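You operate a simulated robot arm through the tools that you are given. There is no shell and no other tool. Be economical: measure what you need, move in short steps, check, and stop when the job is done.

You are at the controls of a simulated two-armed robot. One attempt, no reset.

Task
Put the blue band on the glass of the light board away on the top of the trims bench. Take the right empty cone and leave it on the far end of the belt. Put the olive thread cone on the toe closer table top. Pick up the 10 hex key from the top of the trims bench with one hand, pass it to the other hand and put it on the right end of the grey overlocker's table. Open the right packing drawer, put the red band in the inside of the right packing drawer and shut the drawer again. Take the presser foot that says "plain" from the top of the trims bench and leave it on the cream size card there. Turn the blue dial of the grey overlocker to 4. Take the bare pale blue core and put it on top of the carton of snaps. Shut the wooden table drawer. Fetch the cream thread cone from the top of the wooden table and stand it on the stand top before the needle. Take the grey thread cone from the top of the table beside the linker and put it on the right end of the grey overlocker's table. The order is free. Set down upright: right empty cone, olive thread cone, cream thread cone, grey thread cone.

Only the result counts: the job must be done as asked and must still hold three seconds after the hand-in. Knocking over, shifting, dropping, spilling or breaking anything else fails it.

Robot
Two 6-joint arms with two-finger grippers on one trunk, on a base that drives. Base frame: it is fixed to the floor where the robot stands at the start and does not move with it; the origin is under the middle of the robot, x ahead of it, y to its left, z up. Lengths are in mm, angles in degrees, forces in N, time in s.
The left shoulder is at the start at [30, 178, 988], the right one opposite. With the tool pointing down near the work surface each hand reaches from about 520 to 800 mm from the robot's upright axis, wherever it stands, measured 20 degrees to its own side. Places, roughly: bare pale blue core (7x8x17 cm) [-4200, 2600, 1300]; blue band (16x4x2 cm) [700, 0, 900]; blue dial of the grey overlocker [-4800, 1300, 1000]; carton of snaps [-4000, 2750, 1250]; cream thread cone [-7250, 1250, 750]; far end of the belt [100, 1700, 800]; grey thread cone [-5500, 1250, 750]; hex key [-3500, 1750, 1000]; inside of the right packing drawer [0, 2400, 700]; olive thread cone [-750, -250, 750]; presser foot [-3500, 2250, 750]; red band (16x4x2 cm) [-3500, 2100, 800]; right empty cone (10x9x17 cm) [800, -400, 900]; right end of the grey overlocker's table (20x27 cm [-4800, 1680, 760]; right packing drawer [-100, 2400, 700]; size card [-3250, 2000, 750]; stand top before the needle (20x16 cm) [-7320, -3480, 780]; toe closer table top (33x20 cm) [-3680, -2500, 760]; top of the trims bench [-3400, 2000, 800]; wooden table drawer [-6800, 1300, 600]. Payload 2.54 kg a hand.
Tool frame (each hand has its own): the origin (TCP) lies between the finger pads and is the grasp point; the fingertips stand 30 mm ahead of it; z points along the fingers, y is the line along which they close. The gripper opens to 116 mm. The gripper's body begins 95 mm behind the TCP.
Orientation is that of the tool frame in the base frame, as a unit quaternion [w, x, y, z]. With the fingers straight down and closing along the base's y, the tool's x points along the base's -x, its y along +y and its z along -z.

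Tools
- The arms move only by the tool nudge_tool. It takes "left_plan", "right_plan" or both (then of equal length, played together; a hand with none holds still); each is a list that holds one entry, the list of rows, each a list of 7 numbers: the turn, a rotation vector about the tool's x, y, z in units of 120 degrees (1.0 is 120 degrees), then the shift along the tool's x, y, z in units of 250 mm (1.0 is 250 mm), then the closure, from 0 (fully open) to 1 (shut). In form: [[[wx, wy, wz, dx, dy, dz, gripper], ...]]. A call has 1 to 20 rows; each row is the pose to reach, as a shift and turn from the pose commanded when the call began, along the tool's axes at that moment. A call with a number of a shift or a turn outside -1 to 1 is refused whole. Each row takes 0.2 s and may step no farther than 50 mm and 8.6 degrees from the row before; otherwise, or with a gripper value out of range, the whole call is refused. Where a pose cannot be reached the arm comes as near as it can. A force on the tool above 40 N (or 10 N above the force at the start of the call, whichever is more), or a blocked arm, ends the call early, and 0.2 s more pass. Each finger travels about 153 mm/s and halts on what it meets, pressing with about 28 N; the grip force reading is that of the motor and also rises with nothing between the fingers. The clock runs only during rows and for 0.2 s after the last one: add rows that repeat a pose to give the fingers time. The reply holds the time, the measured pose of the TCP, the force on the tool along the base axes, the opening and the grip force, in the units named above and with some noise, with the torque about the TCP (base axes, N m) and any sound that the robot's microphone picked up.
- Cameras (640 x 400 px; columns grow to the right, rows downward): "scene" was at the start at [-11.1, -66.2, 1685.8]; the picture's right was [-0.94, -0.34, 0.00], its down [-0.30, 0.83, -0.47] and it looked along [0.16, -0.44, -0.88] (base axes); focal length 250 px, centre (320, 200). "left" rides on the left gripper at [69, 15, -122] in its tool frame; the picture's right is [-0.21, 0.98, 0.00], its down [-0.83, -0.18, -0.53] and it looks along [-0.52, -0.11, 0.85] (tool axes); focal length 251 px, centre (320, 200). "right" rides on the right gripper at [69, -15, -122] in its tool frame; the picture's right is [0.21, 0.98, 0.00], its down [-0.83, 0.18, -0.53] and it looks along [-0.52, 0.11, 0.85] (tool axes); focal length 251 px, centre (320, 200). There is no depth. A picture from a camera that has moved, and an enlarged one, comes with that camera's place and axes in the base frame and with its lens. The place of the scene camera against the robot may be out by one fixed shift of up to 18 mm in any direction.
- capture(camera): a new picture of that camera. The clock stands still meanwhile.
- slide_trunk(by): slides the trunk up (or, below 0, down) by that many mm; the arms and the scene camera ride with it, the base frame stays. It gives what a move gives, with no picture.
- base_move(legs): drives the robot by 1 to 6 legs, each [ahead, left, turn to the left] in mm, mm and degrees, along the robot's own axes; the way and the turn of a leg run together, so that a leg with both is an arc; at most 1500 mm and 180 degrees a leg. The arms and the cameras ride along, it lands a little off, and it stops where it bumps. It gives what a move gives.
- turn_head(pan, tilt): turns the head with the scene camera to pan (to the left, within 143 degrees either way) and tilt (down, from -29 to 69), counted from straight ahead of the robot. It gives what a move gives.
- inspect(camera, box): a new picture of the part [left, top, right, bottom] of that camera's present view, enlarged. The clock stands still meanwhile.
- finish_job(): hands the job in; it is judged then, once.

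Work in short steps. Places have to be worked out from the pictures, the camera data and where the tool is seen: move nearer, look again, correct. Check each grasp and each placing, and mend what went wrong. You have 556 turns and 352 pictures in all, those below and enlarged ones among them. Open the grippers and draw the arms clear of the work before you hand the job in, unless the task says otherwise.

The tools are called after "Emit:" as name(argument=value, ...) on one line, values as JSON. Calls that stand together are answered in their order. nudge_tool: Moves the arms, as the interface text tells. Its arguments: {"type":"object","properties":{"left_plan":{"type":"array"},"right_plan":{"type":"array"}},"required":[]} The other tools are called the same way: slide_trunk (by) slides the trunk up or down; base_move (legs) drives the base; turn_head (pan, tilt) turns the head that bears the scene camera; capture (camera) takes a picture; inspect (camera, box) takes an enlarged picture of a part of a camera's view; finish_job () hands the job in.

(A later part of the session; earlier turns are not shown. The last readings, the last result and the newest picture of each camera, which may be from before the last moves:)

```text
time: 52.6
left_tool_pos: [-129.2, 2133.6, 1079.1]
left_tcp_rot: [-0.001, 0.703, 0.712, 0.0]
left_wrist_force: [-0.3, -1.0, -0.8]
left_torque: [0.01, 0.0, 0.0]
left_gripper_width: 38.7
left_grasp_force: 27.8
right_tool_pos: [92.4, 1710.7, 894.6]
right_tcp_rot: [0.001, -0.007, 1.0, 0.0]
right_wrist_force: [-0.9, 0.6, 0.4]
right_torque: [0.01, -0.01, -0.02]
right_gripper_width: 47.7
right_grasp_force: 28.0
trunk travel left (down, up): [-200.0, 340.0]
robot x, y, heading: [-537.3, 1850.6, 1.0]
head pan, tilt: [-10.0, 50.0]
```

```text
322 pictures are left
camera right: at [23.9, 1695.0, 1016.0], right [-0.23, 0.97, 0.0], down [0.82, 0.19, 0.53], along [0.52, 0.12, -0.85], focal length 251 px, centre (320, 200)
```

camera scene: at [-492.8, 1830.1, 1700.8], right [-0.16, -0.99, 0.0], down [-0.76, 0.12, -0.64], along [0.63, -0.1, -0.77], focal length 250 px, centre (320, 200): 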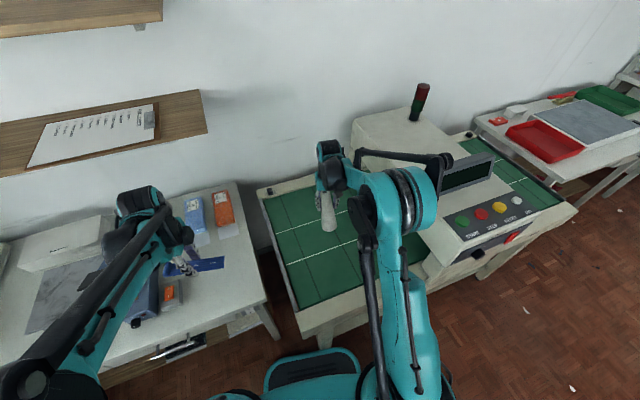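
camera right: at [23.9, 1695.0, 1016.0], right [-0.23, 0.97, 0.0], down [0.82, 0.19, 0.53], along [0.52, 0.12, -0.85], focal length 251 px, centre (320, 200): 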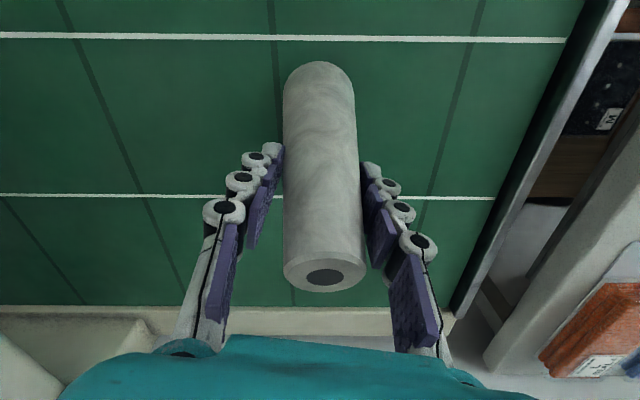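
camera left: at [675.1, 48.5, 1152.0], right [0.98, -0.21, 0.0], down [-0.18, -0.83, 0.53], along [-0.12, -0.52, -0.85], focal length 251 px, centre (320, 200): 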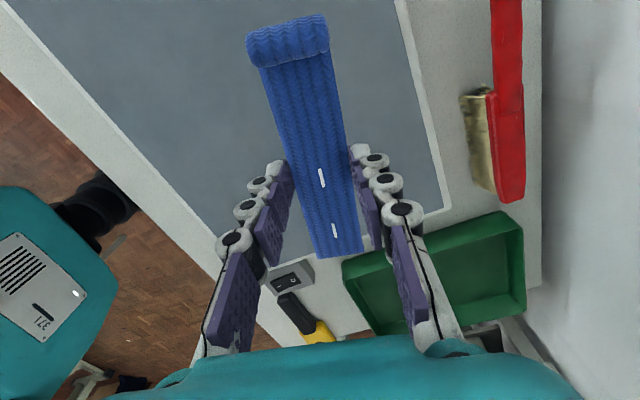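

Belt surface estimated near z≈775, so contact should come soon. Continue down.

Emit:
nudge_tool(right_plan=[[[0, 0, 0, 0, 0, 0.012, 1], [0, 0, 0, 0, 0, 0.024, 1], [0, 0, 0, 0, 0, 0.036, 1], [0, 0, 0, 0, 0, 0.048, 1], [0, 0, 0, 0, 0, 0.048, 1]]])

```text
time: 53.8
left_tool_pos: [-131.2, 2134.3, 1080.7]
left_tcp_rot: [-0.001, 0.703, 0.711, 0.001]
left_wrist_force: [0.3, -0.4, -0.1]
left_torque: [-0.01, 0.0, -0.02]
left_gripper_width: 38.7
left_grasp_force: 27.8
right_tool_pos: [89.6, 1713.6, 883.5]
right_tcp_rot: [0.001, -0.007, 1.0, -0.001]
right_wrist_force: [-3.9, 0.0, 34.1]
right_torque: [-0.1, 0.24, -0.01]
right_gripper_width: 48.1
right_grasp_force: 28.1
trunk travel left (down, up): [-200.0, 340.0]
robot x, y, heading: [-536.6, 1848.2, 0.7]
head pan, tilt: [-10.0, 50.0]
```

Contact (34 N up). I ease up 2 mm, open, and withdraw straight up.

Emit:
nudge_tool(right_plan=[[[0, 0, 0, 0, 0, -0.008, 1], [0, 0, 0, 0, 0, -0.008, 1], [0, 0, 0, 0, 0, -0.008, 0.4], [0, 0, 0, 0, 0, -0.008, 0], [0, 0, 0, 0, 0, -0.008, 0], [0, 0, 0, 0, 0, -0.1, 0], [0, 0, 0, 0, 0, -0.25, 0], [0, 0, 0, 0, 0, -0.45, 0], [0, 0, 0, 0, 0, -0.65, 0], [0, 0, 0, 0, 0, -0.8, 0]]])

Emit:
capture(camera="right")

```text
time: 56.0
left_tool_pos: [-129.1, 2132.9, 1079.1]
left_tcp_rot: [-0.001, 0.703, 0.711, 0.0]
left_wrist_force: [-0.9, 0.0, -1.4]
left_torque: [-0.01, -0.04, 0.03]
left_gripper_width: 38.6
left_grasp_force: 28.1
right_tool_pos: [93.8, 1710.2, 1081.2]
right_tcp_rot: [0.001, -0.007, 1.0, 0.0]
right_wrist_force: [-0.4, -0.9, 0.2]
right_torque: [0.01, -0.03, -0.01]
right_gripper_width: 116.2
right_grasp_force: 0.0
trunk travel left (down, up): [-200.0, 340.0]
robot x, y, heading: [-539.8, 1848.3, 0.9]
head pan, tilt: [-10.0, 50.0]
```

```text
321 pictures are left
camera right: at [24.8, 1693.9, 1203.3], right [-0.23, 0.97, 0.0], down [0.82, 0.19, 0.53], along [0.52, 0.12, -0.84], focal length 251 px, centre (320, 200)
```

right: 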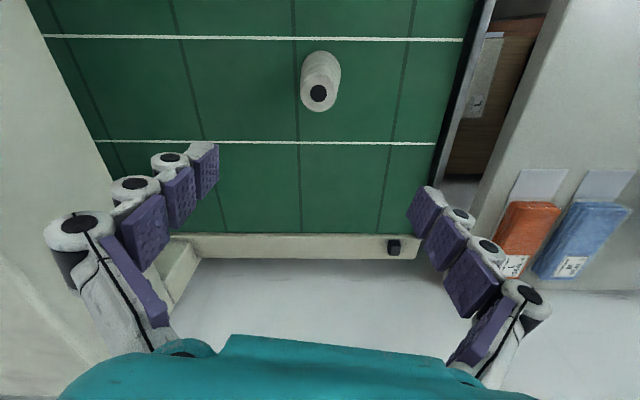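

The cone stands upright on the belt's far stretch. I retract the right hand, then back off and turn to face the trims bench (−x).

Emit:
nudge_tool(right_plan=[[[0, 0, 0, 0.08, -0.1, -0.02, 0], [0, 0, 0, 0.16, -0.2, -0.04, 0], [0, 0, 0, 0.24, -0.3, -0.06, 0], [0, 0, 0, 0.32, -0.4, -0.06, 0], [0, 0, 0, 0.42, -0.5, -0.06, 0], [0, 0, 0, 0.54, -0.6, -0.06, 0]]])

Emit:
base_move(legs=[[-120, 0, 0], [-140, 200, 0], [0, 0, 179]])

Emit:
turn_head(pan=0, tilt=20)

Emit:
capture(camera="scene")

```text
time: 57.4
left_tool_pos: [-130.8, 2132.7, 1078.9]
left_tcp_rot: [-0.002, 0.702, 0.712, 0.0]
left_wrist_force: [-1.0, 0.3, -1.0]
left_torque: [-0.01, -0.05, -0.02]
left_gripper_width: 38.6
left_grasp_force: 28.2
right_tool_pos: [-41.9, 1558.8, 1098.5]
right_tcp_rot: [0.0, -0.007, 1.0, 0.0]
right_wrist_force: [-0.9, 0.8, -0.8]
right_torque: [0.02, -0.03, 0.05]
right_gripper_width: 115.8
right_grasp_force: 0.0
trunk travel left (down, up): [-200.0, 340.0]
robot x, y, heading: [-540.6, 1847.5, 0.9]
head pan, tilt: [-10.0, 50.0]
```

```text
time: 67.3
left_tool_pos: [-1218.7, 1778.0, 1079.1]
left_tcp_rot: [0.001, -0.696, 0.718, -0.001]
left_wrist_force: [-0.1, 0.2, 0.0]
left_torque: [0.01, -0.02, 0.02]
left_gripper_width: 38.6
left_grasp_force: 28.1
right_tool_pos: [-1280.4, 2354.6, 1099.9]
right_tcp_rot: [0.0, 1.0, -0.016, 0.0]
right_wrist_force: [-0.1, -0.5, 0.4]
right_torque: [-0.03, 0.0, -0.01]
right_gripper_width: 115.9
right_grasp_force: 0.1
trunk travel left (down, up): [-200.0, 340.0]
robot x, y, heading: [-795.9, 2042.1, 178.3]
head pan, tilt: [-10.0, 50.0]
```

```text
time: 68.2
left_tool_pos: [-1218.7, 1779.1, 1079.7]
left_tcp_rot: [0.0, -0.696, 0.718, -0.002]
left_wrist_force: [0.1, 0.1, -0.9]
left_torque: [0.04, -0.01, 0.0]
left_gripper_width: 38.5
left_grasp_force: 28.3
right_tool_pos: [-1280.7, 2355.6, 1097.6]
right_tcp_rot: [0.0, 1.0, -0.015, 0.0]
right_wrist_force: [-0.2, 0.3, -0.7]
right_torque: [-0.01, 0.04, -0.01]
right_gripper_width: 116.3
right_grasp_force: 0.0
trunk travel left (down, up): [-200.0, 340.0]
robot x, y, heading: [-797.8, 2046.2, 178.4]
head pan, tilt: [0.0, 20.0]
```

```text
320 pictures are left
camera scene: at [-864.9, 2039.5, 1746.4], right [0.03, 1.0, 0.0], down [0.34, -0.01, -0.94], along [-0.94, 0.03, -0.34], focal length 250 px, centre (320, 200)
```

scene: 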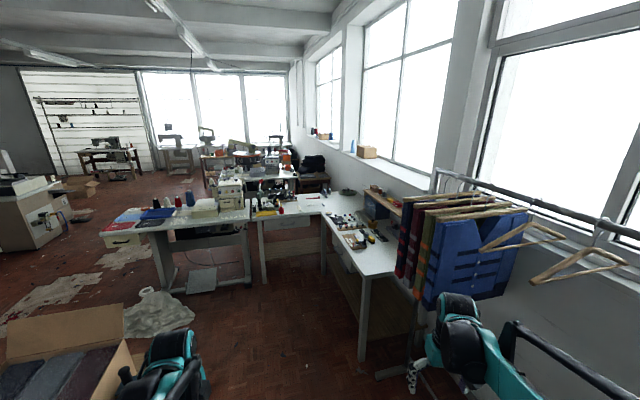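

The trims bench is the far table facing me (front edge x≈-3060, y≈1530–2400). I straighten the heading and drive to it.

Emit:
base_move(legs=[[0, 0, 1.6], [0, 60, 0], [1500, 0, 0]])

Emit:
turn_head(pan=0, tilt=40)

Emit:
capture(camera="scene")

```text
time: 76.5
left_tool_pos: [-2701.2, 1735.2, 1079.5]
left_tcp_rot: [0.0, -0.699, 0.715, -0.001]
left_wrist_force: [0.5, -0.2, 0.1]
left_torque: [-0.01, 0.01, 0.0]
left_gripper_width: 38.7
left_grasp_force: 27.9
right_tool_pos: [-2766.8, 2311.0, 1098.3]
right_tcp_rot: [-0.001, 1.0, -0.012, -0.001]
right_wrist_force: [-0.8, 0.0, -0.3]
right_torque: [0.0, -0.02, -0.01]
right_gripper_width: 116.0
right_grasp_force: 0.0
trunk travel left (down, up): [-200.0, 340.0]
robot x, y, heading: [-2281.3, 2003.9, 178.8]
head pan, tilt: [0.0, 20.0]
```

```text
time: 77.4
left_tool_pos: [-2699.6, 1735.6, 1078.7]
left_tcp_rot: [0.0, -0.698, 0.716, -0.001]
left_wrist_force: [0.8, -0.1, -0.2]
left_torque: [0.02, -0.01, 0.01]
left_gripper_width: 38.4
left_grasp_force: 28.3
right_tool_pos: [-2766.6, 2311.0, 1097.6]
right_tcp_rot: [0.0, 1.0, -0.012, 0.0]
right_wrist_force: [-0.7, -1.1, -0.3]
right_torque: [0.02, 0.02, -0.03]
right_gripper_width: 116.2
right_grasp_force: 0.0
trunk travel left (down, up): [-200.0, 340.0]
robot x, y, heading: [-2279.6, 2003.3, 178.5]
head pan, tilt: [0.0, 40.0]
```

```text
319 pictures are left
camera scene: at [-2340.3, 1999.3, 1715.1], right [0.02, 1.0, 0.0], down [0.64, -0.02, -0.77], along [-0.77, 0.02, -0.64], focal length 250 px, centre (320, 200)
```

scene: 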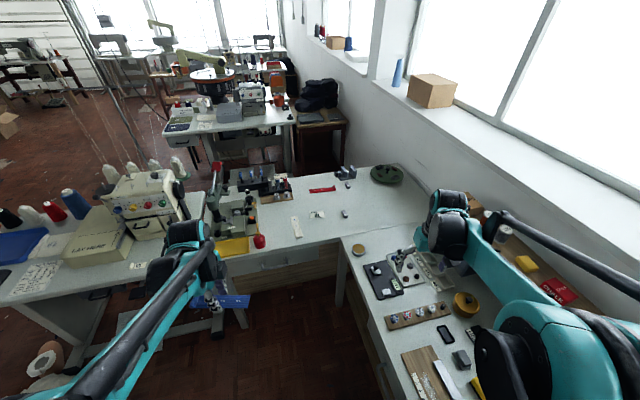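

The trims bench is ahead; I zoom in on its top.

Emit:
inspect(camera="scene", box=[200, 140, 440, 290])

Emit:
inspect(camera="scene", box=[330, 200, 570, 350])

```text
2.67 times, centred on (320, 215) of scene
camera zoom: at [-2340.3, 1999.3, 1715.1], right [0.02, 1.0, 0.0], down [0.64, -0.02, -0.77], along [-0.77, 0.02, -0.64], focal length 666 px, centre (320, 160)
```

zoom: 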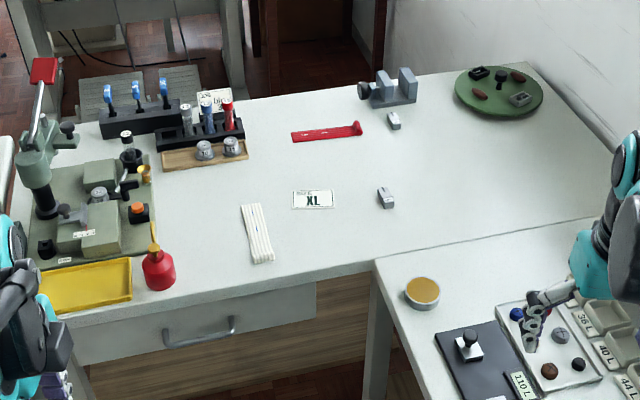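

```text
2.67 times, centred on (450, 275) of scene
camera zoom: at [-2340.3, 1999.3, 1715.1], right [0.02, 1.0, 0.0], down [0.64, -0.02, -0.77], along [-0.77, 0.02, -0.64], focal length 666 px, centre (-27, 0)
```

zoom: 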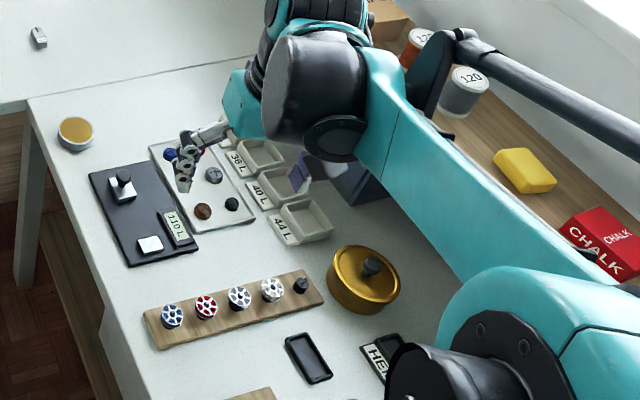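

Room furniture is turned about 14°. I square up to the bench (heading ≈194°) and drive nearer, then look again.

Emit:
base_move(legs=[[0, 0, 15.4], [430, 0, 0]])

Emit:
turn_head(pan=0, tilt=60)

Emit:
capture(camera="scene")

Emit:
capture(camera="left")

```text
time: 80.9
left_tool_pos: [-3034.1, 1527.6, 1079.7]
left_tcp_rot: [-0.001, 0.788, -0.615, 0.002]
left_wrist_force: [0.0, -0.9, 0.2]
left_torque: [0.0, 0.01, 0.01]
left_gripper_width: 38.8
left_grasp_force: 27.7
right_tool_pos: [-3252.7, 2065.7, 1098.4]
right_tcp_rot: [0.0, 0.992, 0.123, 0.0]
right_wrist_force: [0.1, 0.4, -0.5]
right_torque: [0.0, -0.06, 0.0]
right_gripper_width: 116.2
right_grasp_force: 0.0
trunk travel left (down, up): [-200.0, 340.0]
robot x, y, heading: [-2704.7, 1896.1, -165.7]
head pan, tilt: [0.0, 40.0]
```

```text
time: 81.7
left_tool_pos: [-3034.5, 1528.1, 1079.5]
left_tcp_rot: [0.0, 0.788, -0.615, 0.002]
left_wrist_force: [0.4, -0.3, -0.4]
left_torque: [0.0, 0.02, 0.0]
left_gripper_width: 38.6
left_grasp_force: 27.7
right_tool_pos: [-3251.6, 2066.1, 1098.6]
right_tcp_rot: [-0.001, 0.992, 0.123, 0.0]
right_wrist_force: [0.6, -0.3, 0.3]
right_torque: [0.01, 0.01, 0.02]
right_gripper_width: 116.1
right_grasp_force: 0.0
trunk travel left (down, up): [-200.0, 340.0]
robot x, y, heading: [-2702.8, 1893.2, -166.0]
head pan, tilt: [0.0, 60.0]
```

```text
316 pictures are left
camera scene: at [-2742.1, 1883.7, 1688.4], right [-0.24, 0.97, 0.0], down [0.84, 0.21, -0.5], along [-0.49, -0.12, -0.87], focal length 250 px, centre (320, 200)
```

scene: 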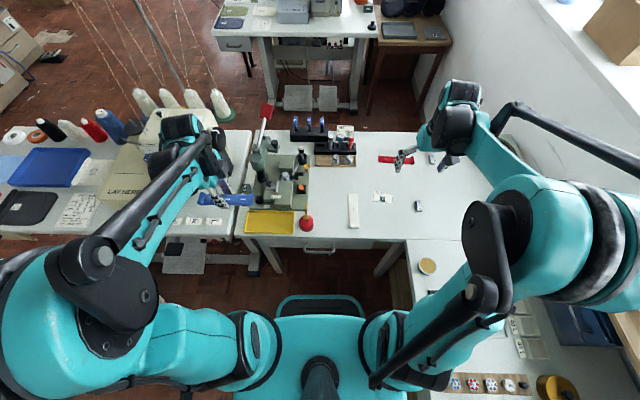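

```text
315 pictures are left
camera left: at [-3033.4, 1458.7, 1200.4], right [-1.0, -0.03, 0.0], down [-0.03, 0.85, 0.53], along [-0.01, 0.53, -0.85], focal length 251 px, centre (320, 200)
```

left: 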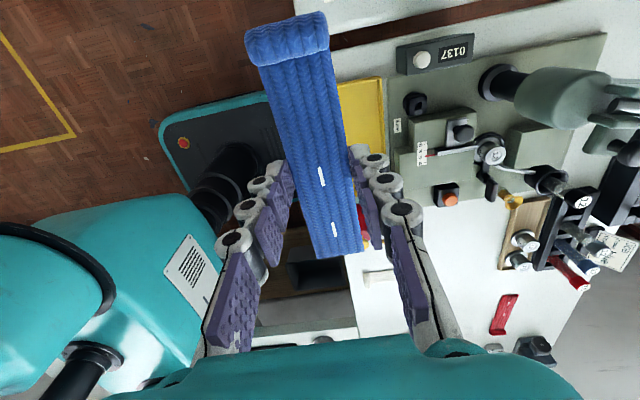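

I rotate the left hand back by 90° so the band lies lengthwise, moving it in front of the free patch between the press plate and the white band.

Emit:
nudge_tool(left_plan=[[[0, 0, -0.068, -0.09, 0, -0.02, 1], [0, 0, -0.136, -0.18, 0, -0.04, 1], [0, 0, -0.205, -0.27, 0, -0.06, 1], [0, 0, -0.273, -0.36, 0, -0.08, 1], [0, 0, -0.341, -0.45, 0, -0.08, 1], [0, 0, -0.409, -0.55, 0, -0.08, 1], [0, 0, -0.477, -0.64, 0, -0.08, 1], [0, 0, -0.545, -0.73, 0, -0.08, 1], [0, 0, -0.614, -0.82, 0, -0.08, 1], [0, 0, -0.682, -0.91, 0, -0.08, 1], [0, 0, -0.75, -1.0, 0, -0.08, 1]]])

Emit:
nudge_tool(left_plan=[[[0, 0, 0, -0.16, -0.05, 0.05, 1], [0, 0, 0, -0.32, -0.1, 0.1, 1], [0, 0, 0, -0.48, -0.16, 0.15, 1], [0, 0, 0, -0.64, -0.2, 0.2, 1], [0, 0, 0, -0.824, -0.264, 0.25, 1]]])

Emit:
capture(camera="left")

Emit:
capture(camera="scene")

```text
time: 84.1
left_tool_pos: [-3095.8, 1771.4, 1098.7]
left_tcp_rot: [0.0, 0.992, 0.124, 0.001]
left_wrist_force: [-0.2, -0.1, -0.3]
left_torque: [-0.01, 0.02, -0.02]
left_gripper_width: 38.5
left_grasp_force: 28.4
right_tool_pos: [-3252.6, 2065.7, 1098.4]
right_tcp_rot: [0.0, 0.992, 0.123, 0.0]
right_wrist_force: [-0.4, 0.4, 0.6]
right_torque: [-0.02, 0.01, 0.01]
right_gripper_width: 116.0
right_grasp_force: 0.1
trunk travel left (down, up): [-200.0, 340.0]
robot x, y, heading: [-2703.9, 1899.9, -166.0]
head pan, tilt: [0.0, 60.0]
```

```text
refused: row 5 steps farther than a row can; nothing moved
```

```text
314 pictures are left
camera left: at [-3027.3, 1775.5, 1219.7], right [0.03, -1.0, 0.0], down [-0.85, -0.03, 0.53], along [-0.53, -0.02, -0.85], focal length 251 px, centre (320, 200)
```

left: 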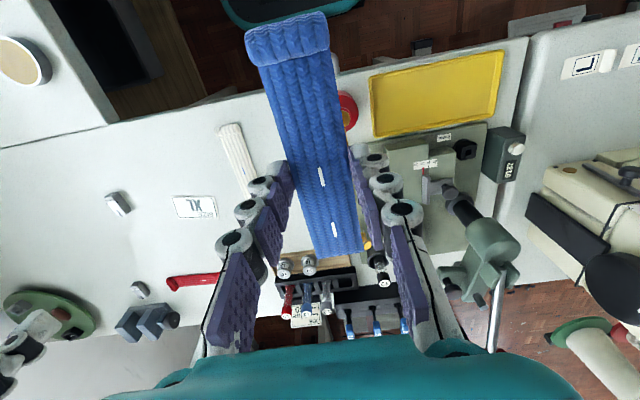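

```text
313 pictures are left
camera scene: at [-2742.6, 1884.4, 1688.3], right [-0.24, 0.97, 0.0], down [0.84, 0.21, -0.5], along [-0.48, -0.12, -0.87], focal length 250 px, centre (320, 200)
```

scene: 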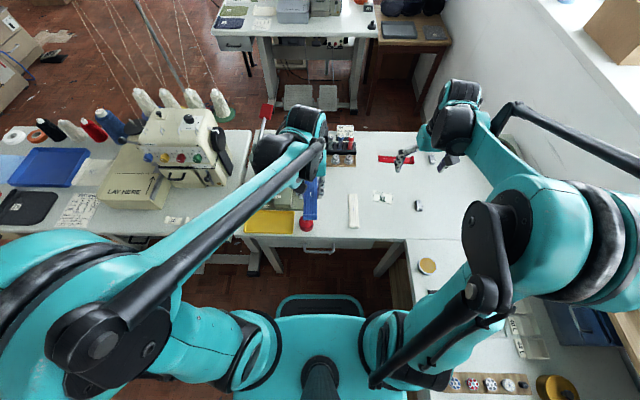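

From this view the free patch centre is ≈(-3315,1762). Move the left hand over it and lower.

Emit:
nudge_tool(left_plan=[[[0, 0, 0, -0.143, -0.03, 0.05, 1], [0, 0, 0, -0.286, -0.06, 0.1, 1], [0, 0, 0, -0.43, -0.09, 0.15, 1], [0, 0, 0, -0.572, -0.12, 0.2, 1], [0, 0, 0, -0.715, -0.15, 0.25, 1], [0, 0, 0, -0.857, -0.177, 0.3, 1], [0, 0, 0, -0.857, -0.177, 0.48, 1], [0, 0, 0, -0.857, -0.177, 0.66, 1], [0, 0, 0, -0.857, -0.177, 0.84, 1]]])

Emit:
capture(camera="left")

Emit:
capture(camera="right")

```text
time: 86.1
left_tool_pos: [-3314.9, 1759.3, 886.6]
left_tcp_rot: [0.001, 0.993, 0.122, 0.002]
left_wrist_force: [0.1, 0.2, -0.2]
left_torque: [-0.01, -0.02, 0.0]
left_gripper_width: 38.9
left_grasp_force: 27.5
right_tool_pos: [-3253.5, 2065.3, 1098.3]
right_tcp_rot: [-0.001, 0.992, 0.123, 0.0]
right_wrist_force: [-1.1, -0.8, 0.2]
right_torque: [0.0, 0.02, -0.02]
right_gripper_width: 116.0
right_grasp_force: 0.1
trunk travel left (down, up): [-200.0, 340.0]
robot x, y, heading: [-2702.7, 1900.2, -165.8]
head pan, tilt: [0.0, 60.0]
```

```text
312 pictures are left
camera left: at [-3245.1, 1763.4, 1008.5], right [0.03, -1.0, 0.0], down [-0.85, -0.02, 0.53], along [-0.53, -0.02, -0.85], focal length 251 px, centre (320, 200)
```

left: 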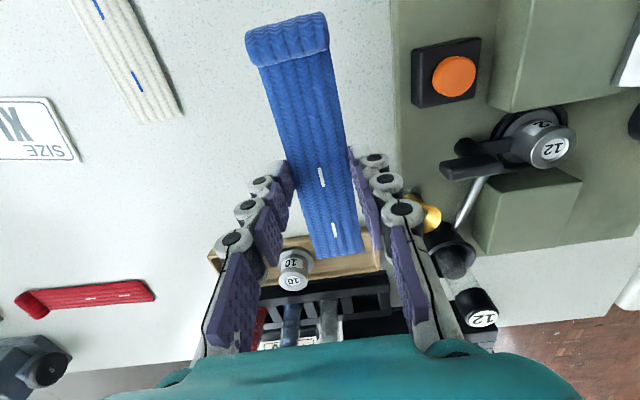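

```text
311 pictures are left
camera right: at [-3189.8, 2096.6, 1220.1], right [0.45, -0.9, 0.0], down [-0.76, -0.38, 0.53], along [-0.48, -0.24, -0.85], focal length 251 px, centre (320, 200)
```

right: 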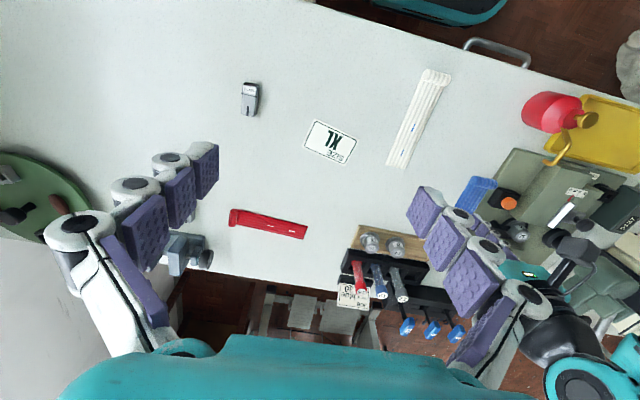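

Band hangs over free space; I shift 30 mm right for finger clearance and lower toward the bench.

Emit:
nudge_tool(left_plan=[[[0, 0, 0, 0, -0.12, 0.0, 1], [0, 0, 0, 0, -0.12, 0.14, 1], [0, 0, 0, 0, -0.12, 0.27, 1], [0, 0, 0, 0, -0.12, 0.27, 1]]])

Emit:
nudge_tool(left_plan=[[[0, 0, 0, 0, 0, 0.016, 1], [0, 0, 0, 0, 0, 0.032, 1], [0, 0, 0, 0, 0, 0.048, 1], [0, 0, 0, 0, 0, 0.048, 1]]])

```text
time: 87.0
left_tool_pos: [-3318.7, 1791.2, 830.6]
left_tcp_rot: [0.001, 0.992, 0.123, 0.001]
left_wrist_force: [10.3, 2.8, 18.2]
left_torque: [0.18, 0.26, -0.07]
left_gripper_width: 38.6
left_grasp_force: 28.6
right_tool_pos: [-3251.0, 2066.4, 1098.3]
right_tcp_rot: [-0.001, 0.993, 0.122, -0.002]
right_wrist_force: [-0.4, 0.7, -0.4]
right_torque: [0.0, -0.07, 0.01]
right_gripper_width: 115.8
right_grasp_force: 0.0
trunk travel left (down, up): [-200.0, 340.0]
robot x, y, heading: [-2704.9, 1898.6, -165.8]
head pan, tilt: [0.0, 60.0]
stopped in row 4 (left hand): the force on the tool passed its limit at 76 N (the readings are from after the stop); the commanded pose is now the measured one
```

```text
time: 87.4
left_tool_pos: [-3318.3, 1790.9, 829.4]
left_tcp_rot: [0.0, 0.993, 0.122, 0.001]
left_wrist_force: [9.1, -0.7, 30.2]
left_torque: [0.19, -0.04, -0.05]
left_gripper_width: 38.8
left_grasp_force: 27.7
right_tool_pos: [-3250.5, 2066.0, 1100.6]
right_tcp_rot: [0.0, 0.992, 0.123, -0.001]
right_wrist_force: [0.7, -0.6, 0.0]
right_torque: [0.01, -0.05, 0.01]
right_gripper_width: 115.9
right_grasp_force: 0.0
trunk travel left (down, up): [-200.0, 340.0]
robot x, y, heading: [-2704.4, 1894.8, -166.0]
head pan, tilt: [0.0, 60.0]
stopped in row 1 (left hand): the force on the tool passed its limit at 50 N (the readings are from after the stop); the commanded pose is now the measured one
```

Contact at z≈831 (bench top ≈797). Ease up, open partly, and lift.

Emit:
nudge_tool(left_plan=[[[0, 0, 0, 0, 0, -0.01, 1], [0, 0, 0, 0, 0, -0.01, 0.5], [0, 0, 0, 0, 0, -0.01, 0.4], [0, 0, 0, 0, 0, -0.01, 0.4], [0, 0, 0, 0, 0, -0.1, 0.4], [0, 0, 0, 0, 0, -0.25, 0.4], [0, 0, 0, 0, 0, -0.4, 0.2], [0, 0, 0, 0, 0, -0.6, 0], [0, 0, 0, 0, 0, -0.8, 0], [0, 0, 0, 0, 0, -1, 0]]])

Emit:
capture(camera="left")

```text
time: 89.6
left_tool_pos: [-3321.2, 1790.6, 1077.6]
left_tcp_rot: [0.001, 0.992, 0.122, 0.001]
left_wrist_force: [0.3, -0.4, -0.3]
left_torque: [0.0, 0.01, 0.01]
left_gripper_width: 115.9
left_grasp_force: 0.1
right_tool_pos: [-3251.6, 2066.0, 1098.7]
right_tcp_rot: [0.001, 0.993, 0.122, -0.001]
right_wrist_force: [-0.4, 0.6, -0.1]
right_torque: [0.0, 0.04, 0.02]
right_gripper_width: 116.1
right_grasp_force: 0.0
trunk travel left (down, up): [-200.0, 340.0]
robot x, y, heading: [-2702.2, 1899.8, -165.9]
head pan, tilt: [0.0, 60.0]
```

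```text
310 pictures are left
camera left: at [-3252.4, 1794.3, 1198.4], right [0.03, -1.0, 0.0], down [-0.85, -0.02, 0.53], along [-0.53, -0.02, -0.85], focal length 251 px, centre (320, 200)
```

left: 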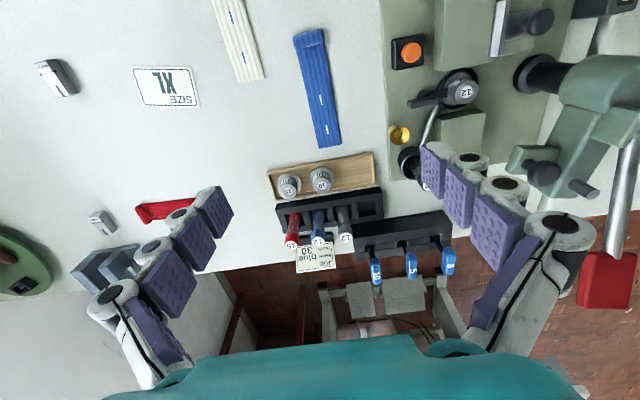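

Blue band lies on the bench. Now read the labels on the hex keys and presser feet.

Emit:
inspect(camera="left", box=[330, 200, 490, 300])

Emit:
inspect(camera="left", box=[20, 40, 180, 140])

Emit:
inspect(camera="left", box=[50, 190, 210, 290])

```text
4.00 times, centred on (410, 250) of left
camera zoom: at [-3252.4, 1794.3, 1198.4], right [0.03, -1.0, 0.0], down [-0.85, -0.02, 0.53], along [-0.53, -0.02, -0.85], focal length 1006 px, centre (-40, 0)
```

zoom: 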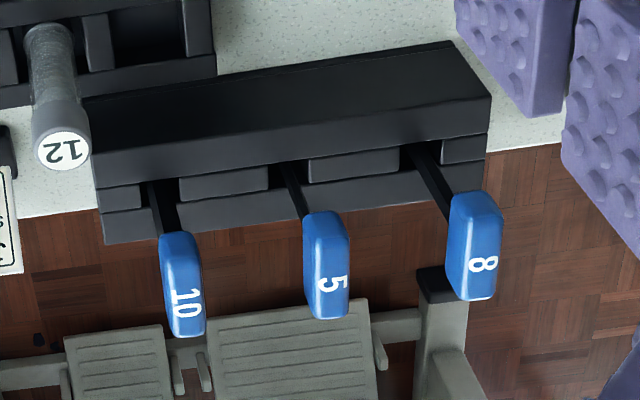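

```text
4.00 times, centred on (100, 90) of left
camera zoom: at [-3252.4, 1794.3, 1198.4], right [0.03, -1.0, 0.0], down [-0.85, -0.02, 0.53], along [-0.53, -0.02, -0.85], focal length 1006 px, centre (1200, 640)
```

zoom: 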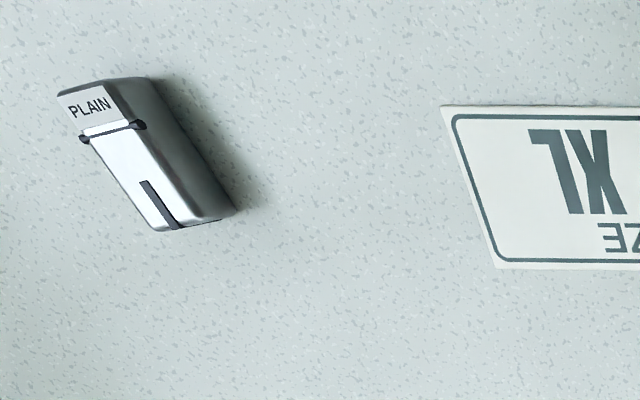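

```text
4.00 times, centred on (130, 240) of left
camera zoom: at [-3252.4, 1794.3, 1198.4], right [0.03, -1.0, 0.0], down [-0.85, -0.02, 0.53], along [-0.53, -0.02, -0.85], focal length 1006 px, centre (1080, 40)
```

zoom: 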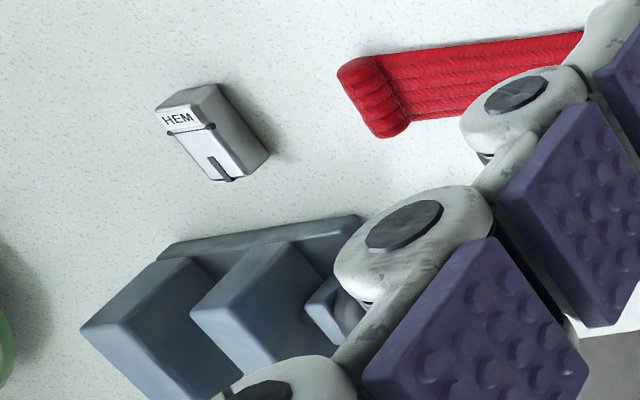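

"PLAIN" is the front foot at ≈(-3306,2161), 10 is the hex key nearest the middle; card ≈(-3315,2015). I bring the right hand above the foot.

Emit:
nudge_tool(right_plan=[[[0, 0, 0, -0.04, -0.14, 0.15, 0], [0, 0, 0, -0.08, -0.28, 0.3, 0], [0, 0, 0, -0.117, -0.42, 0.45, 0], [0, 0, 0, -0.117, -0.42, 0.6, 0], [0, 0, 0, -0.117, -0.42, 0.8, 0]]])

Emit:
capture(camera="right")

```text
refused: row 1 steps farther than a row can; nothing moved
```

```text
306 pictures are left
camera right: at [-3188.6, 2096.6, 1220.6], right [0.45, -0.9, 0.0], down [-0.76, -0.38, 0.54], along [-0.48, -0.24, -0.84], focal length 251 px, centre (320, 200)
```

right: 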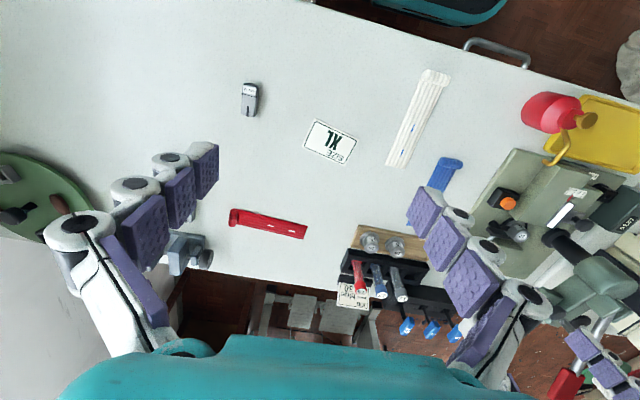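

Row step too long; smaller steps.

Emit:
nudge_tool(right_plan=[[[0, 0, 0, -0.03, -0.1, 0.12, 0], [0, 0, 0, -0.06, -0.2, 0.24, 0], [0, 0, 0, -0.09, -0.3, 0.36, 0], [0, 0, 0, -0.117, -0.42, 0.48, 0], [0, 0, 0, -0.117, -0.42, 0.64, 0], [0, 0, 0, -0.117, -0.42, 0.8, 0]]])

Emit:
capture(camera="right")

```text
time: 91.0
left_tool_pos: [-3323.9, 1791.5, 1074.5]
left_tcp_rot: [0.001, 0.992, 0.123, 0.0]
left_wrist_force: [-0.2, 0.6, 0.1]
left_torque: [-0.06, -0.04, 0.01]
left_gripper_width: 116.1
left_grasp_force: 0.1
right_tool_pos: [-3307.0, 2161.6, 897.2]
right_tcp_rot: [0.0, 0.992, 0.123, 0.0]
right_wrist_force: [1.4, 0.2, -0.1]
right_torque: [-0.01, -0.02, -0.02]
right_gripper_width: 115.9
right_grasp_force: 0.0
trunk travel left (down, up): [-200.0, 340.0]
robot x, y, heading: [-2698.5, 1896.2, -166.1]
head pan, tilt: [0.0, 60.0]
```

```text
305 pictures are left
camera right: at [-3242.9, 2192.4, 1019.3], right [0.45, -0.9, 0.0], down [-0.76, -0.38, 0.53], along [-0.48, -0.24, -0.85], focal length 251 px, centre (320, 200)
```

right: 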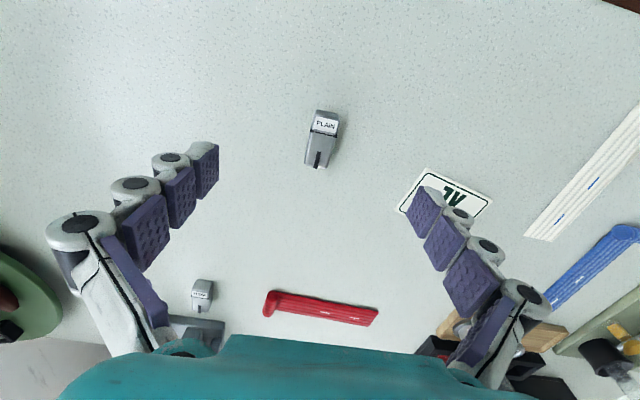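

Foot is centred. Lower to z≈831 and close.

Emit:
nudge_tool(right_plan=[[[0, 0, 0, 0, 0, 0.1, 0], [0, 0, 0, 0, 0, 0.2, 0.2], [0, 0, 0, 0, 0, 0.264, 0.4], [0, 0, 0, 0, 0, 0.264, 0.6], [0, 0, 0, 0, 0, 0.264, 0.8], [0, 0, 0, 0, 0, 0.264, 1], [0, 0, 0, 0, 0, 0.264, 1]]])

Emit:
capture(camera="right")

```text
time: 92.6
left_tool_pos: [-3322.8, 1790.8, 1076.5]
left_tcp_rot: [0.001, 0.992, 0.123, 0.001]
left_wrist_force: [-0.1, -0.4, -0.2]
left_torque: [0.0, -0.01, -0.02]
left_gripper_width: 115.9
left_grasp_force: 0.0
right_tool_pos: [-3304.6, 2161.3, 831.0]
right_tcp_rot: [0.0, 0.992, 0.123, -0.001]
right_wrist_force: [-0.4, -0.2, -0.5]
right_torque: [0.04, 0.02, 0.01]
right_gripper_width: 20.8
right_grasp_force: 28.5
trunk travel left (down, up): [-200.0, 340.0]
robot x, y, heading: [-2701.1, 1896.2, -165.9]
head pan, tilt: [0.0, 60.0]
```

```text
304 pictures are left
camera right: at [-3242.0, 2191.8, 953.5], right [0.45, -0.9, 0.0], down [-0.76, -0.38, 0.53], along [-0.48, -0.24, -0.85], focal length 251 px, centre (320, 200)
```

right: 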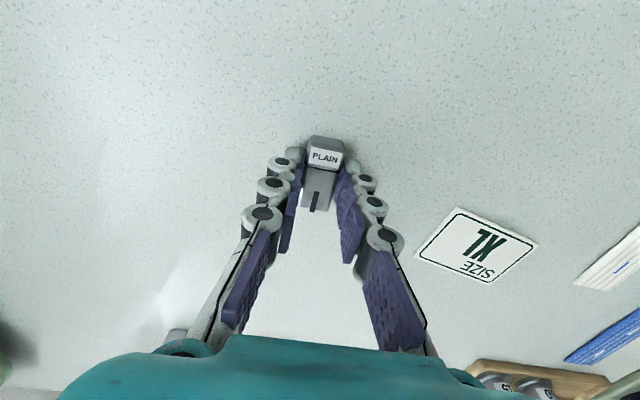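

Gripped (20.8 mm). Lift, carry to the card, while the left hand draws back.

Emit:
nudge_tool(right_plan=[[[0, 0, 0, 0, 0, -0.15, 1], [0, 0, 0, 0, 0, -0.24, 1], [0, 0, 0, -0.04, 0.14, -0.24, 1], [0, 0, 0, -0.08, 0.28, -0.24, 1], [0, 0, 0, -0.12, 0.42, -0.24, 1], [0, 0, 0, -0.176, 0.568, -0.24, 1], [0, 0, 0, -0.176, 0.568, -0.12, 1]]], left_plan=[[[0, 0, 0, 0.15, 0, 0, 0], [0, 0, 0, 0.3, 0.05, 0, 0], [0, 0, 0, 0.45, 0.1, 0, 0], [0, 0, 0, 0.6, 0.2, 0, 0], [0, 0, 0, 0.7, 0.3, 0, 0], [0, 0, 0, 0.8, 0.4, 0, 0], [0, 0, 0, 0.8, 0.5, 0, 0]]])

Emit:
capture(camera="right")

```text
time: 94.2
left_tool_pos: [-3101.1, 1716.1, 1075.9]
left_tcp_rot: [0.0, 0.992, 0.122, 0.001]
left_wrist_force: [-0.3, -0.2, -0.3]
left_torque: [0.0, -0.03, -0.01]
left_gripper_width: 116.3
left_grasp_force: 0.2
right_tool_pos: [-3313.2, 2011.6, 860.9]
right_tcp_rot: [0.0, 0.992, 0.123, 0.0]
right_wrist_force: [-0.1, 0.5, -0.6]
right_torque: [-0.01, -0.02, 0.01]
right_gripper_width: 21.1
right_grasp_force: 28.3
trunk travel left (down, up): [-200.0, 340.0]
robot x, y, heading: [-2703.9, 1897.8, -165.6]
head pan, tilt: [0.0, 60.0]
```

```text
303 pictures are left
camera right: at [-3250.8, 2042.1, 982.5], right [0.45, -0.9, 0.0], down [-0.76, -0.38, 0.53], along [-0.48, -0.24, -0.85], focal length 251 px, centre (320, 200)
```

right: 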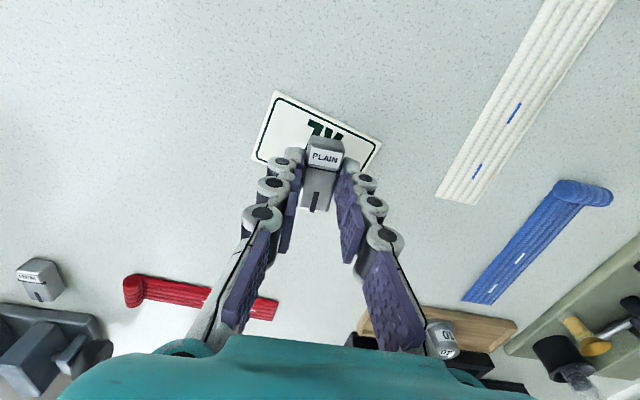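

The foot is right over the card's middle. Lower, release and lift.

Emit:
nudge_tool(right_plan=[[[0, 0, 0, -0.01, 0, 0.06, 1], [0, 0, 0, -0.01, 0, 0.1, 1], [0, 0, 0, -0.01, 0, 0.12, 1], [0, 0, 0, -0.01, 0, 0.12, 1], [0, 0, 0, -0.01, 0, 0.12, 0.7], [0, 0, 0, -0.01, 0, 0.12, 0.6], [0, 0, 0, -0.01, 0, 0.1, 0.5], [0, 0, 0, -0.01, 0, 0.0, 0.5], [0, 0, 0, -0.01, 0, -0.15, 0.3], [0, 0, 0, -0.01, 0, -0.35, 0], [0, 0, 0, -0.01, 0, -0.5, 0]]])

Emit:
capture(camera="right")

```text
time: 96.6
left_tool_pos: [-3099.4, 1715.8, 1075.9]
left_tcp_rot: [0.0, 0.992, 0.123, 0.002]
left_wrist_force: [-0.1, -0.1, 0.5]
left_torque: [0.01, 0.01, 0.02]
left_gripper_width: 115.9
left_grasp_force: 0.0
right_tool_pos: [-3316.9, 2012.4, 987.2]
right_tcp_rot: [0.0, 0.992, 0.123, -0.001]
right_wrist_force: [0.6, -0.2, -0.7]
right_torque: [0.04, -0.01, 0.02]
right_gripper_width: 116.3
right_grasp_force: 0.0
trunk travel left (down, up): [-200.0, 340.0]
robot x, y, heading: [-2704.0, 1898.1, -166.0]
head pan, tilt: [0.0, 60.0]
```

```text
302 pictures are left
camera right: at [-3254.0, 2042.9, 1109.1], right [0.45, -0.9, 0.0], down [-0.76, -0.38, 0.53], along [-0.48, -0.24, -0.84], focal length 251 px, centre (320, 200)
```

right: 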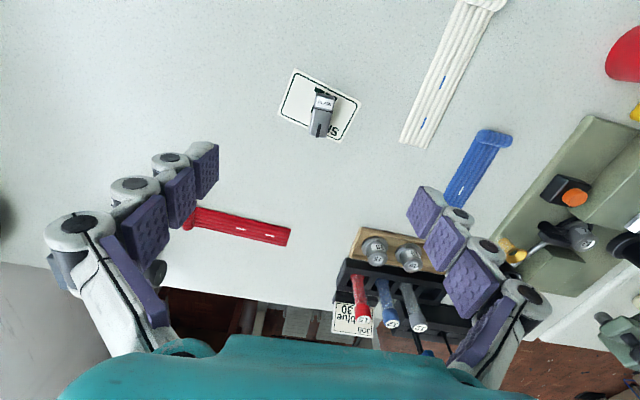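

The foot lies on the card. Next the red band: it's ~840 mm off, so I drive 90 mm nearer and turn the right hand 90°.

Emit:
base_move(legs=[[85, 0, 0]])

Emit:
nudge_tool(right_plan=[[[0, 0, -0.068, 0, 0, -0.02, 0], [0, 0, -0.136, 0, 0, -0.02, 0], [0, 0, -0.205, 0, 0, -0.02, 0], [0, 0, -0.273, 0, 0, -0.02, 0], [0, 0, -0.341, 0, 0, -0.02, 0], [0, 0, -0.409, 0, 0, -0.02, 0], [0, 0, -0.477, 0, 0, -0.02, 0], [0, 0, -0.545, 0, 0, -0.02, 0], [0, 0, -0.614, 0, 0, -0.02, 0], [0, 0, -0.682, 0, 0, -0.02, 0], [0, 0, -0.75, 0, 0, -0.02, 0]]])

Emit:
capture(camera="right")

```text
time: 97.6
left_tool_pos: [-3183.4, 1694.8, 1075.6]
left_tcp_rot: [0.001, 0.993, 0.122, 0.002]
left_wrist_force: [-0.6, 0.3, -0.2]
left_torque: [-0.01, -0.07, 0.01]
left_gripper_width: 116.1
left_grasp_force: 0.0
right_tool_pos: [-3400.4, 1991.3, 986.6]
right_tcp_rot: [0.001, 0.993, 0.122, 0.0]
right_wrist_force: [0.7, 0.3, 0.1]
right_torque: [0.05, -0.02, 0.03]
right_gripper_width: 115.9
right_grasp_force: 0.0
trunk travel left (down, up): [-200.0, 340.0]
robot x, y, heading: [-2786.3, 1876.2, -166.2]
head pan, tilt: [0.0, 60.0]
```

```text
time: 100.0
left_tool_pos: [-3182.2, 1696.0, 1077.1]
left_tcp_rot: [0.0, 0.993, 0.122, 0.001]
left_wrist_force: [0.5, 0.1, -0.2]
left_torque: [0.02, -0.01, 0.0]
left_gripper_width: 116.0
left_grasp_force: 0.0
right_tool_pos: [-3399.2, 1993.2, 991.8]
right_tcp_rot: [0.0, 0.615, 0.789, -0.001]
right_wrist_force: [0.3, -0.3, -0.2]
right_torque: [0.02, -0.01, -0.01]
right_gripper_width: 115.9
right_grasp_force: 0.1
trunk travel left (down, up): [-200.0, 340.0]
robot x, y, heading: [-2784.3, 1874.9, -166.3]
head pan, tilt: [0.0, 60.0]
```

```text
301 pictures are left
camera right: at [-3431.3, 2055.3, 1113.5], right [0.89, 0.45, 0.0], down [0.38, -0.76, 0.53], along [0.24, -0.48, -0.85], focal length 251 px, centre (320, 200)
```

right: 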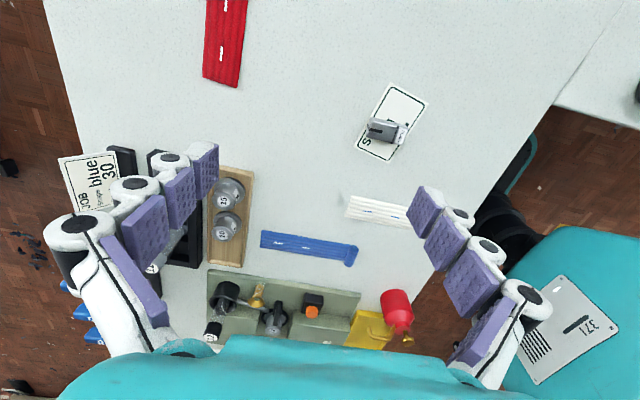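

Move the right hand over the red band's middle (≈(-3527,2054)) and lower.

Emit:
nudge_tool(right_plan=[[[0, 0, 0, 0.12, -0.145, 0, 0], [0, 0, 0, 0.24, -0.29, 0, 0], [0, 0, 0, 0.36, -0.436, 0, 0], [0, 0, 0, 0.36, -0.436, 0.18, 0], [0, 0, 0, 0.36, -0.436, 0.36, 0]]])

Emit:
capture(camera="right")

```text
time: 101.2
left_tool_pos: [-3184.0, 1696.3, 1076.4]
left_tcp_rot: [0.001, 0.993, 0.122, 0.001]
left_wrist_force: [-0.6, -0.9, -0.3]
left_torque: [0.01, 0.04, -0.01]
left_gripper_width: 116.1
left_grasp_force: 0.1
right_tool_pos: [-3527.1, 2054.6, 899.5]
right_tcp_rot: [0.0, 0.616, 0.788, 0.0]
right_wrist_force: [0.2, -0.4, 0.4]
right_torque: [-0.01, -0.01, -0.01]
right_gripper_width: 115.7
right_grasp_force: 0.0
trunk travel left (down, up): [-200.0, 340.0]
robot x, y, heading: [-2786.4, 1879.4, -166.2]
head pan, tilt: [0.0, 60.0]
```

```text
300 pictures are left
camera right: at [-3559.3, 2117.0, 1021.6], right [0.9, 0.44, 0.0], down [0.38, -0.76, 0.53], along [0.24, -0.48, -0.85], focal length 251 px, centre (320, 200)
```

right: 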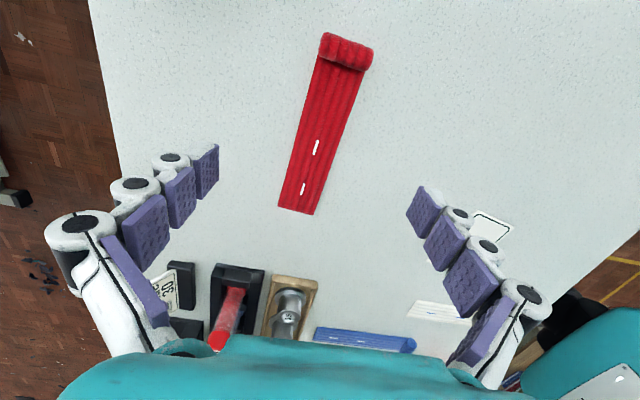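

Aligned. Lower to z≈833 and close.

Emit:
nudge_tool(right_plan=[[[0, 0, 0, 0, 0, 0.1, 0], [0, 0, 0, 0, 0, 0.2, 0.1], [0, 0, 0, 0, 0, 0.262, 0.3], [0, 0, 0, 0, 0, 0.262, 0.5], [0, 0, 0, 0, 0, 0.262, 0.7], [0, 0, 0, 0, 0, 0.262, 0.9], [0, 0, 0, 0, 0, 0.262, 1]]])

Emit:
capture(camera="right")

```text
time: 102.8
left_tool_pos: [-3182.6, 1695.2, 1077.2]
left_tcp_rot: [0.001, 0.992, 0.123, 0.001]
left_wrist_force: [0.6, 0.5, 0.4]
left_torque: [0.0, -0.02, 0.0]
left_gripper_width: 115.8
left_grasp_force: 0.0
right_tool_pos: [-3524.8, 2052.2, 834.6]
right_tcp_rot: [0.0, 0.615, 0.788, 0.0]
right_wrist_force: [0.1, 0.1, 1.2]
right_torque: [0.0, -0.03, -0.01]
right_gripper_width: 0.0
right_grasp_force: 28.0
trunk travel left (down, up): [-200.0, 340.0]
robot x, y, heading: [-2779.4, 1880.5, -165.8]
head pan, tilt: [0.0, 60.0]
```

```text
299 pictures are left
camera right: at [-3557.4, 2115.9, 957.0], right [0.9, 0.44, 0.0], down [0.38, -0.76, 0.53], along [0.24, -0.48, -0.85], focal length 251 px, centre (320, 200)
```

right: 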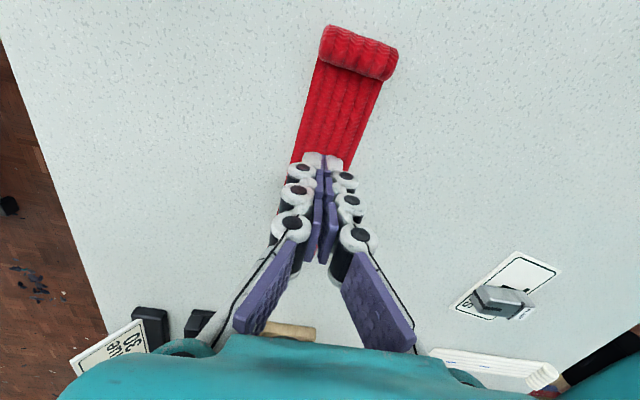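

Closed above the band. I open again and go ~8 mm lower, checking for contact, then close.

Emit:
nudge_tool(right_plan=[[[0, 0, 0, 0, 0, -0.02, 0.8], [0, 0, 0, 0, 0, -0.04, 0.45], [0, 0, 0, 0, 0, -0.02, 0.45], [0, 0, 0, 0, 0, 0.0, 0.45], [0, 0, 0, 0, 0, 0.015, 0.45], [0, 0, 0, 0, 0, 0.03, 0.45], [0, 0, 0, 0, 0, 0.03, 0.45]]])

```text
time: 104.4
left_tool_pos: [-3180.9, 1695.5, 1076.8]
left_tcp_rot: [0.001, 0.993, 0.122, 0.001]
left_wrist_force: [-0.7, 0.2, -0.2]
left_torque: [0.02, -0.04, 0.0]
left_gripper_width: 116.0
left_grasp_force: 0.0
right_tool_pos: [-3525.8, 2053.4, 828.9]
right_tcp_rot: [0.0, 0.616, 0.788, -0.001]
right_wrist_force: [-0.9, -0.3, 0.6]
right_torque: [0.02, 0.02, 0.01]
right_gripper_width: 63.4
right_grasp_force: 0.0
trunk travel left (down, up): [-200.0, 340.0]
robot x, y, heading: [-2784.4, 1873.5, -166.0]
head pan, tilt: [0.0, 60.0]
```

No contact; close gradually here.

Emit:
nudge_tool(right_plan=[[[0, 0, 0, 0, 0, 0.008, 0.5], [0, 0, 0, 0, 0, 0.008, 0.6], [0, 0, 0, 0, 0, 0.008, 0.7], [0, 0, 0, 0, 0, 0.008, 0.9], [0, 0, 0, 0, 0, 0.008, 0.9]]])

```text
time: 105.6
left_tool_pos: [-3178.1, 1694.5, 1078.6]
left_tcp_rot: [0.0, 0.993, 0.122, -0.001]
left_wrist_force: [-0.1, 0.3, 0.3]
left_torque: [-0.01, 0.0, -0.03]
left_gripper_width: 116.3
left_grasp_force: 0.1
right_tool_pos: [-3523.1, 2053.7, 829.1]
right_tcp_rot: [-0.002, 0.615, 0.788, -0.001]
right_wrist_force: [8.3, 4.4, 34.5]
right_torque: [0.2, -0.86, -0.15]
right_gripper_width: 39.2
right_grasp_force: 28.2
trunk travel left (down, up): [-200.0, 340.0]
robot x, y, heading: [-2784.3, 1876.4, -166.0]
head pan, tilt: [0.0, 60.0]
```

Gripped at 39 mm. Lift and check.

Emit:
nudge_tool(right_plan=[[[0, 0, 0, 0, 0, -0.02, 1], [0, 0, 0, 0, 0, -0.1, 1], [0, 0, 0, 0, 0, -0.25, 1], [0, 0, 0, 0, 0, -0.42, 1], [0, 0, 0, 0, 0, -0.6, 1], [0, 0, 0, 0, 0, -0.78, 1]]])

Emit:
capture(camera="right")

```text
time: 107.0
left_tool_pos: [-3181.6, 1696.7, 1077.2]
left_tcp_rot: [0.001, 0.992, 0.123, 0.001]
left_wrist_force: [-0.1, -0.4, -0.1]
left_torque: [0.01, 0.06, 0.01]
left_gripper_width: 115.8
left_grasp_force: 0.1
right_tool_pos: [-3528.0, 2052.0, 1024.1]
right_tcp_rot: [-0.001, 0.616, 0.788, 0.0]
right_wrist_force: [0.3, -0.5, 0.8]
right_torque: [0.01, 0.06, 0.0]
right_gripper_width: 38.8
right_grasp_force: 27.9
trunk travel left (down, up): [-200.0, 340.0]
robot x, y, heading: [-2786.2, 1876.5, -166.1]
head pan, tilt: [0.0, 60.0]
```

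```text
298 pictures are left
camera right: at [-3558.8, 2115.0, 1146.5], right [0.9, 0.44, 0.0], down [0.38, -0.76, 0.53], along [0.24, -0.48, -0.85], focal length 251 px, centre (320, 200)
```

right: 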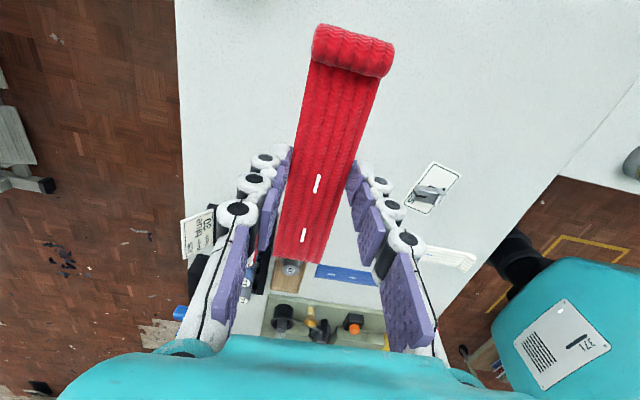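

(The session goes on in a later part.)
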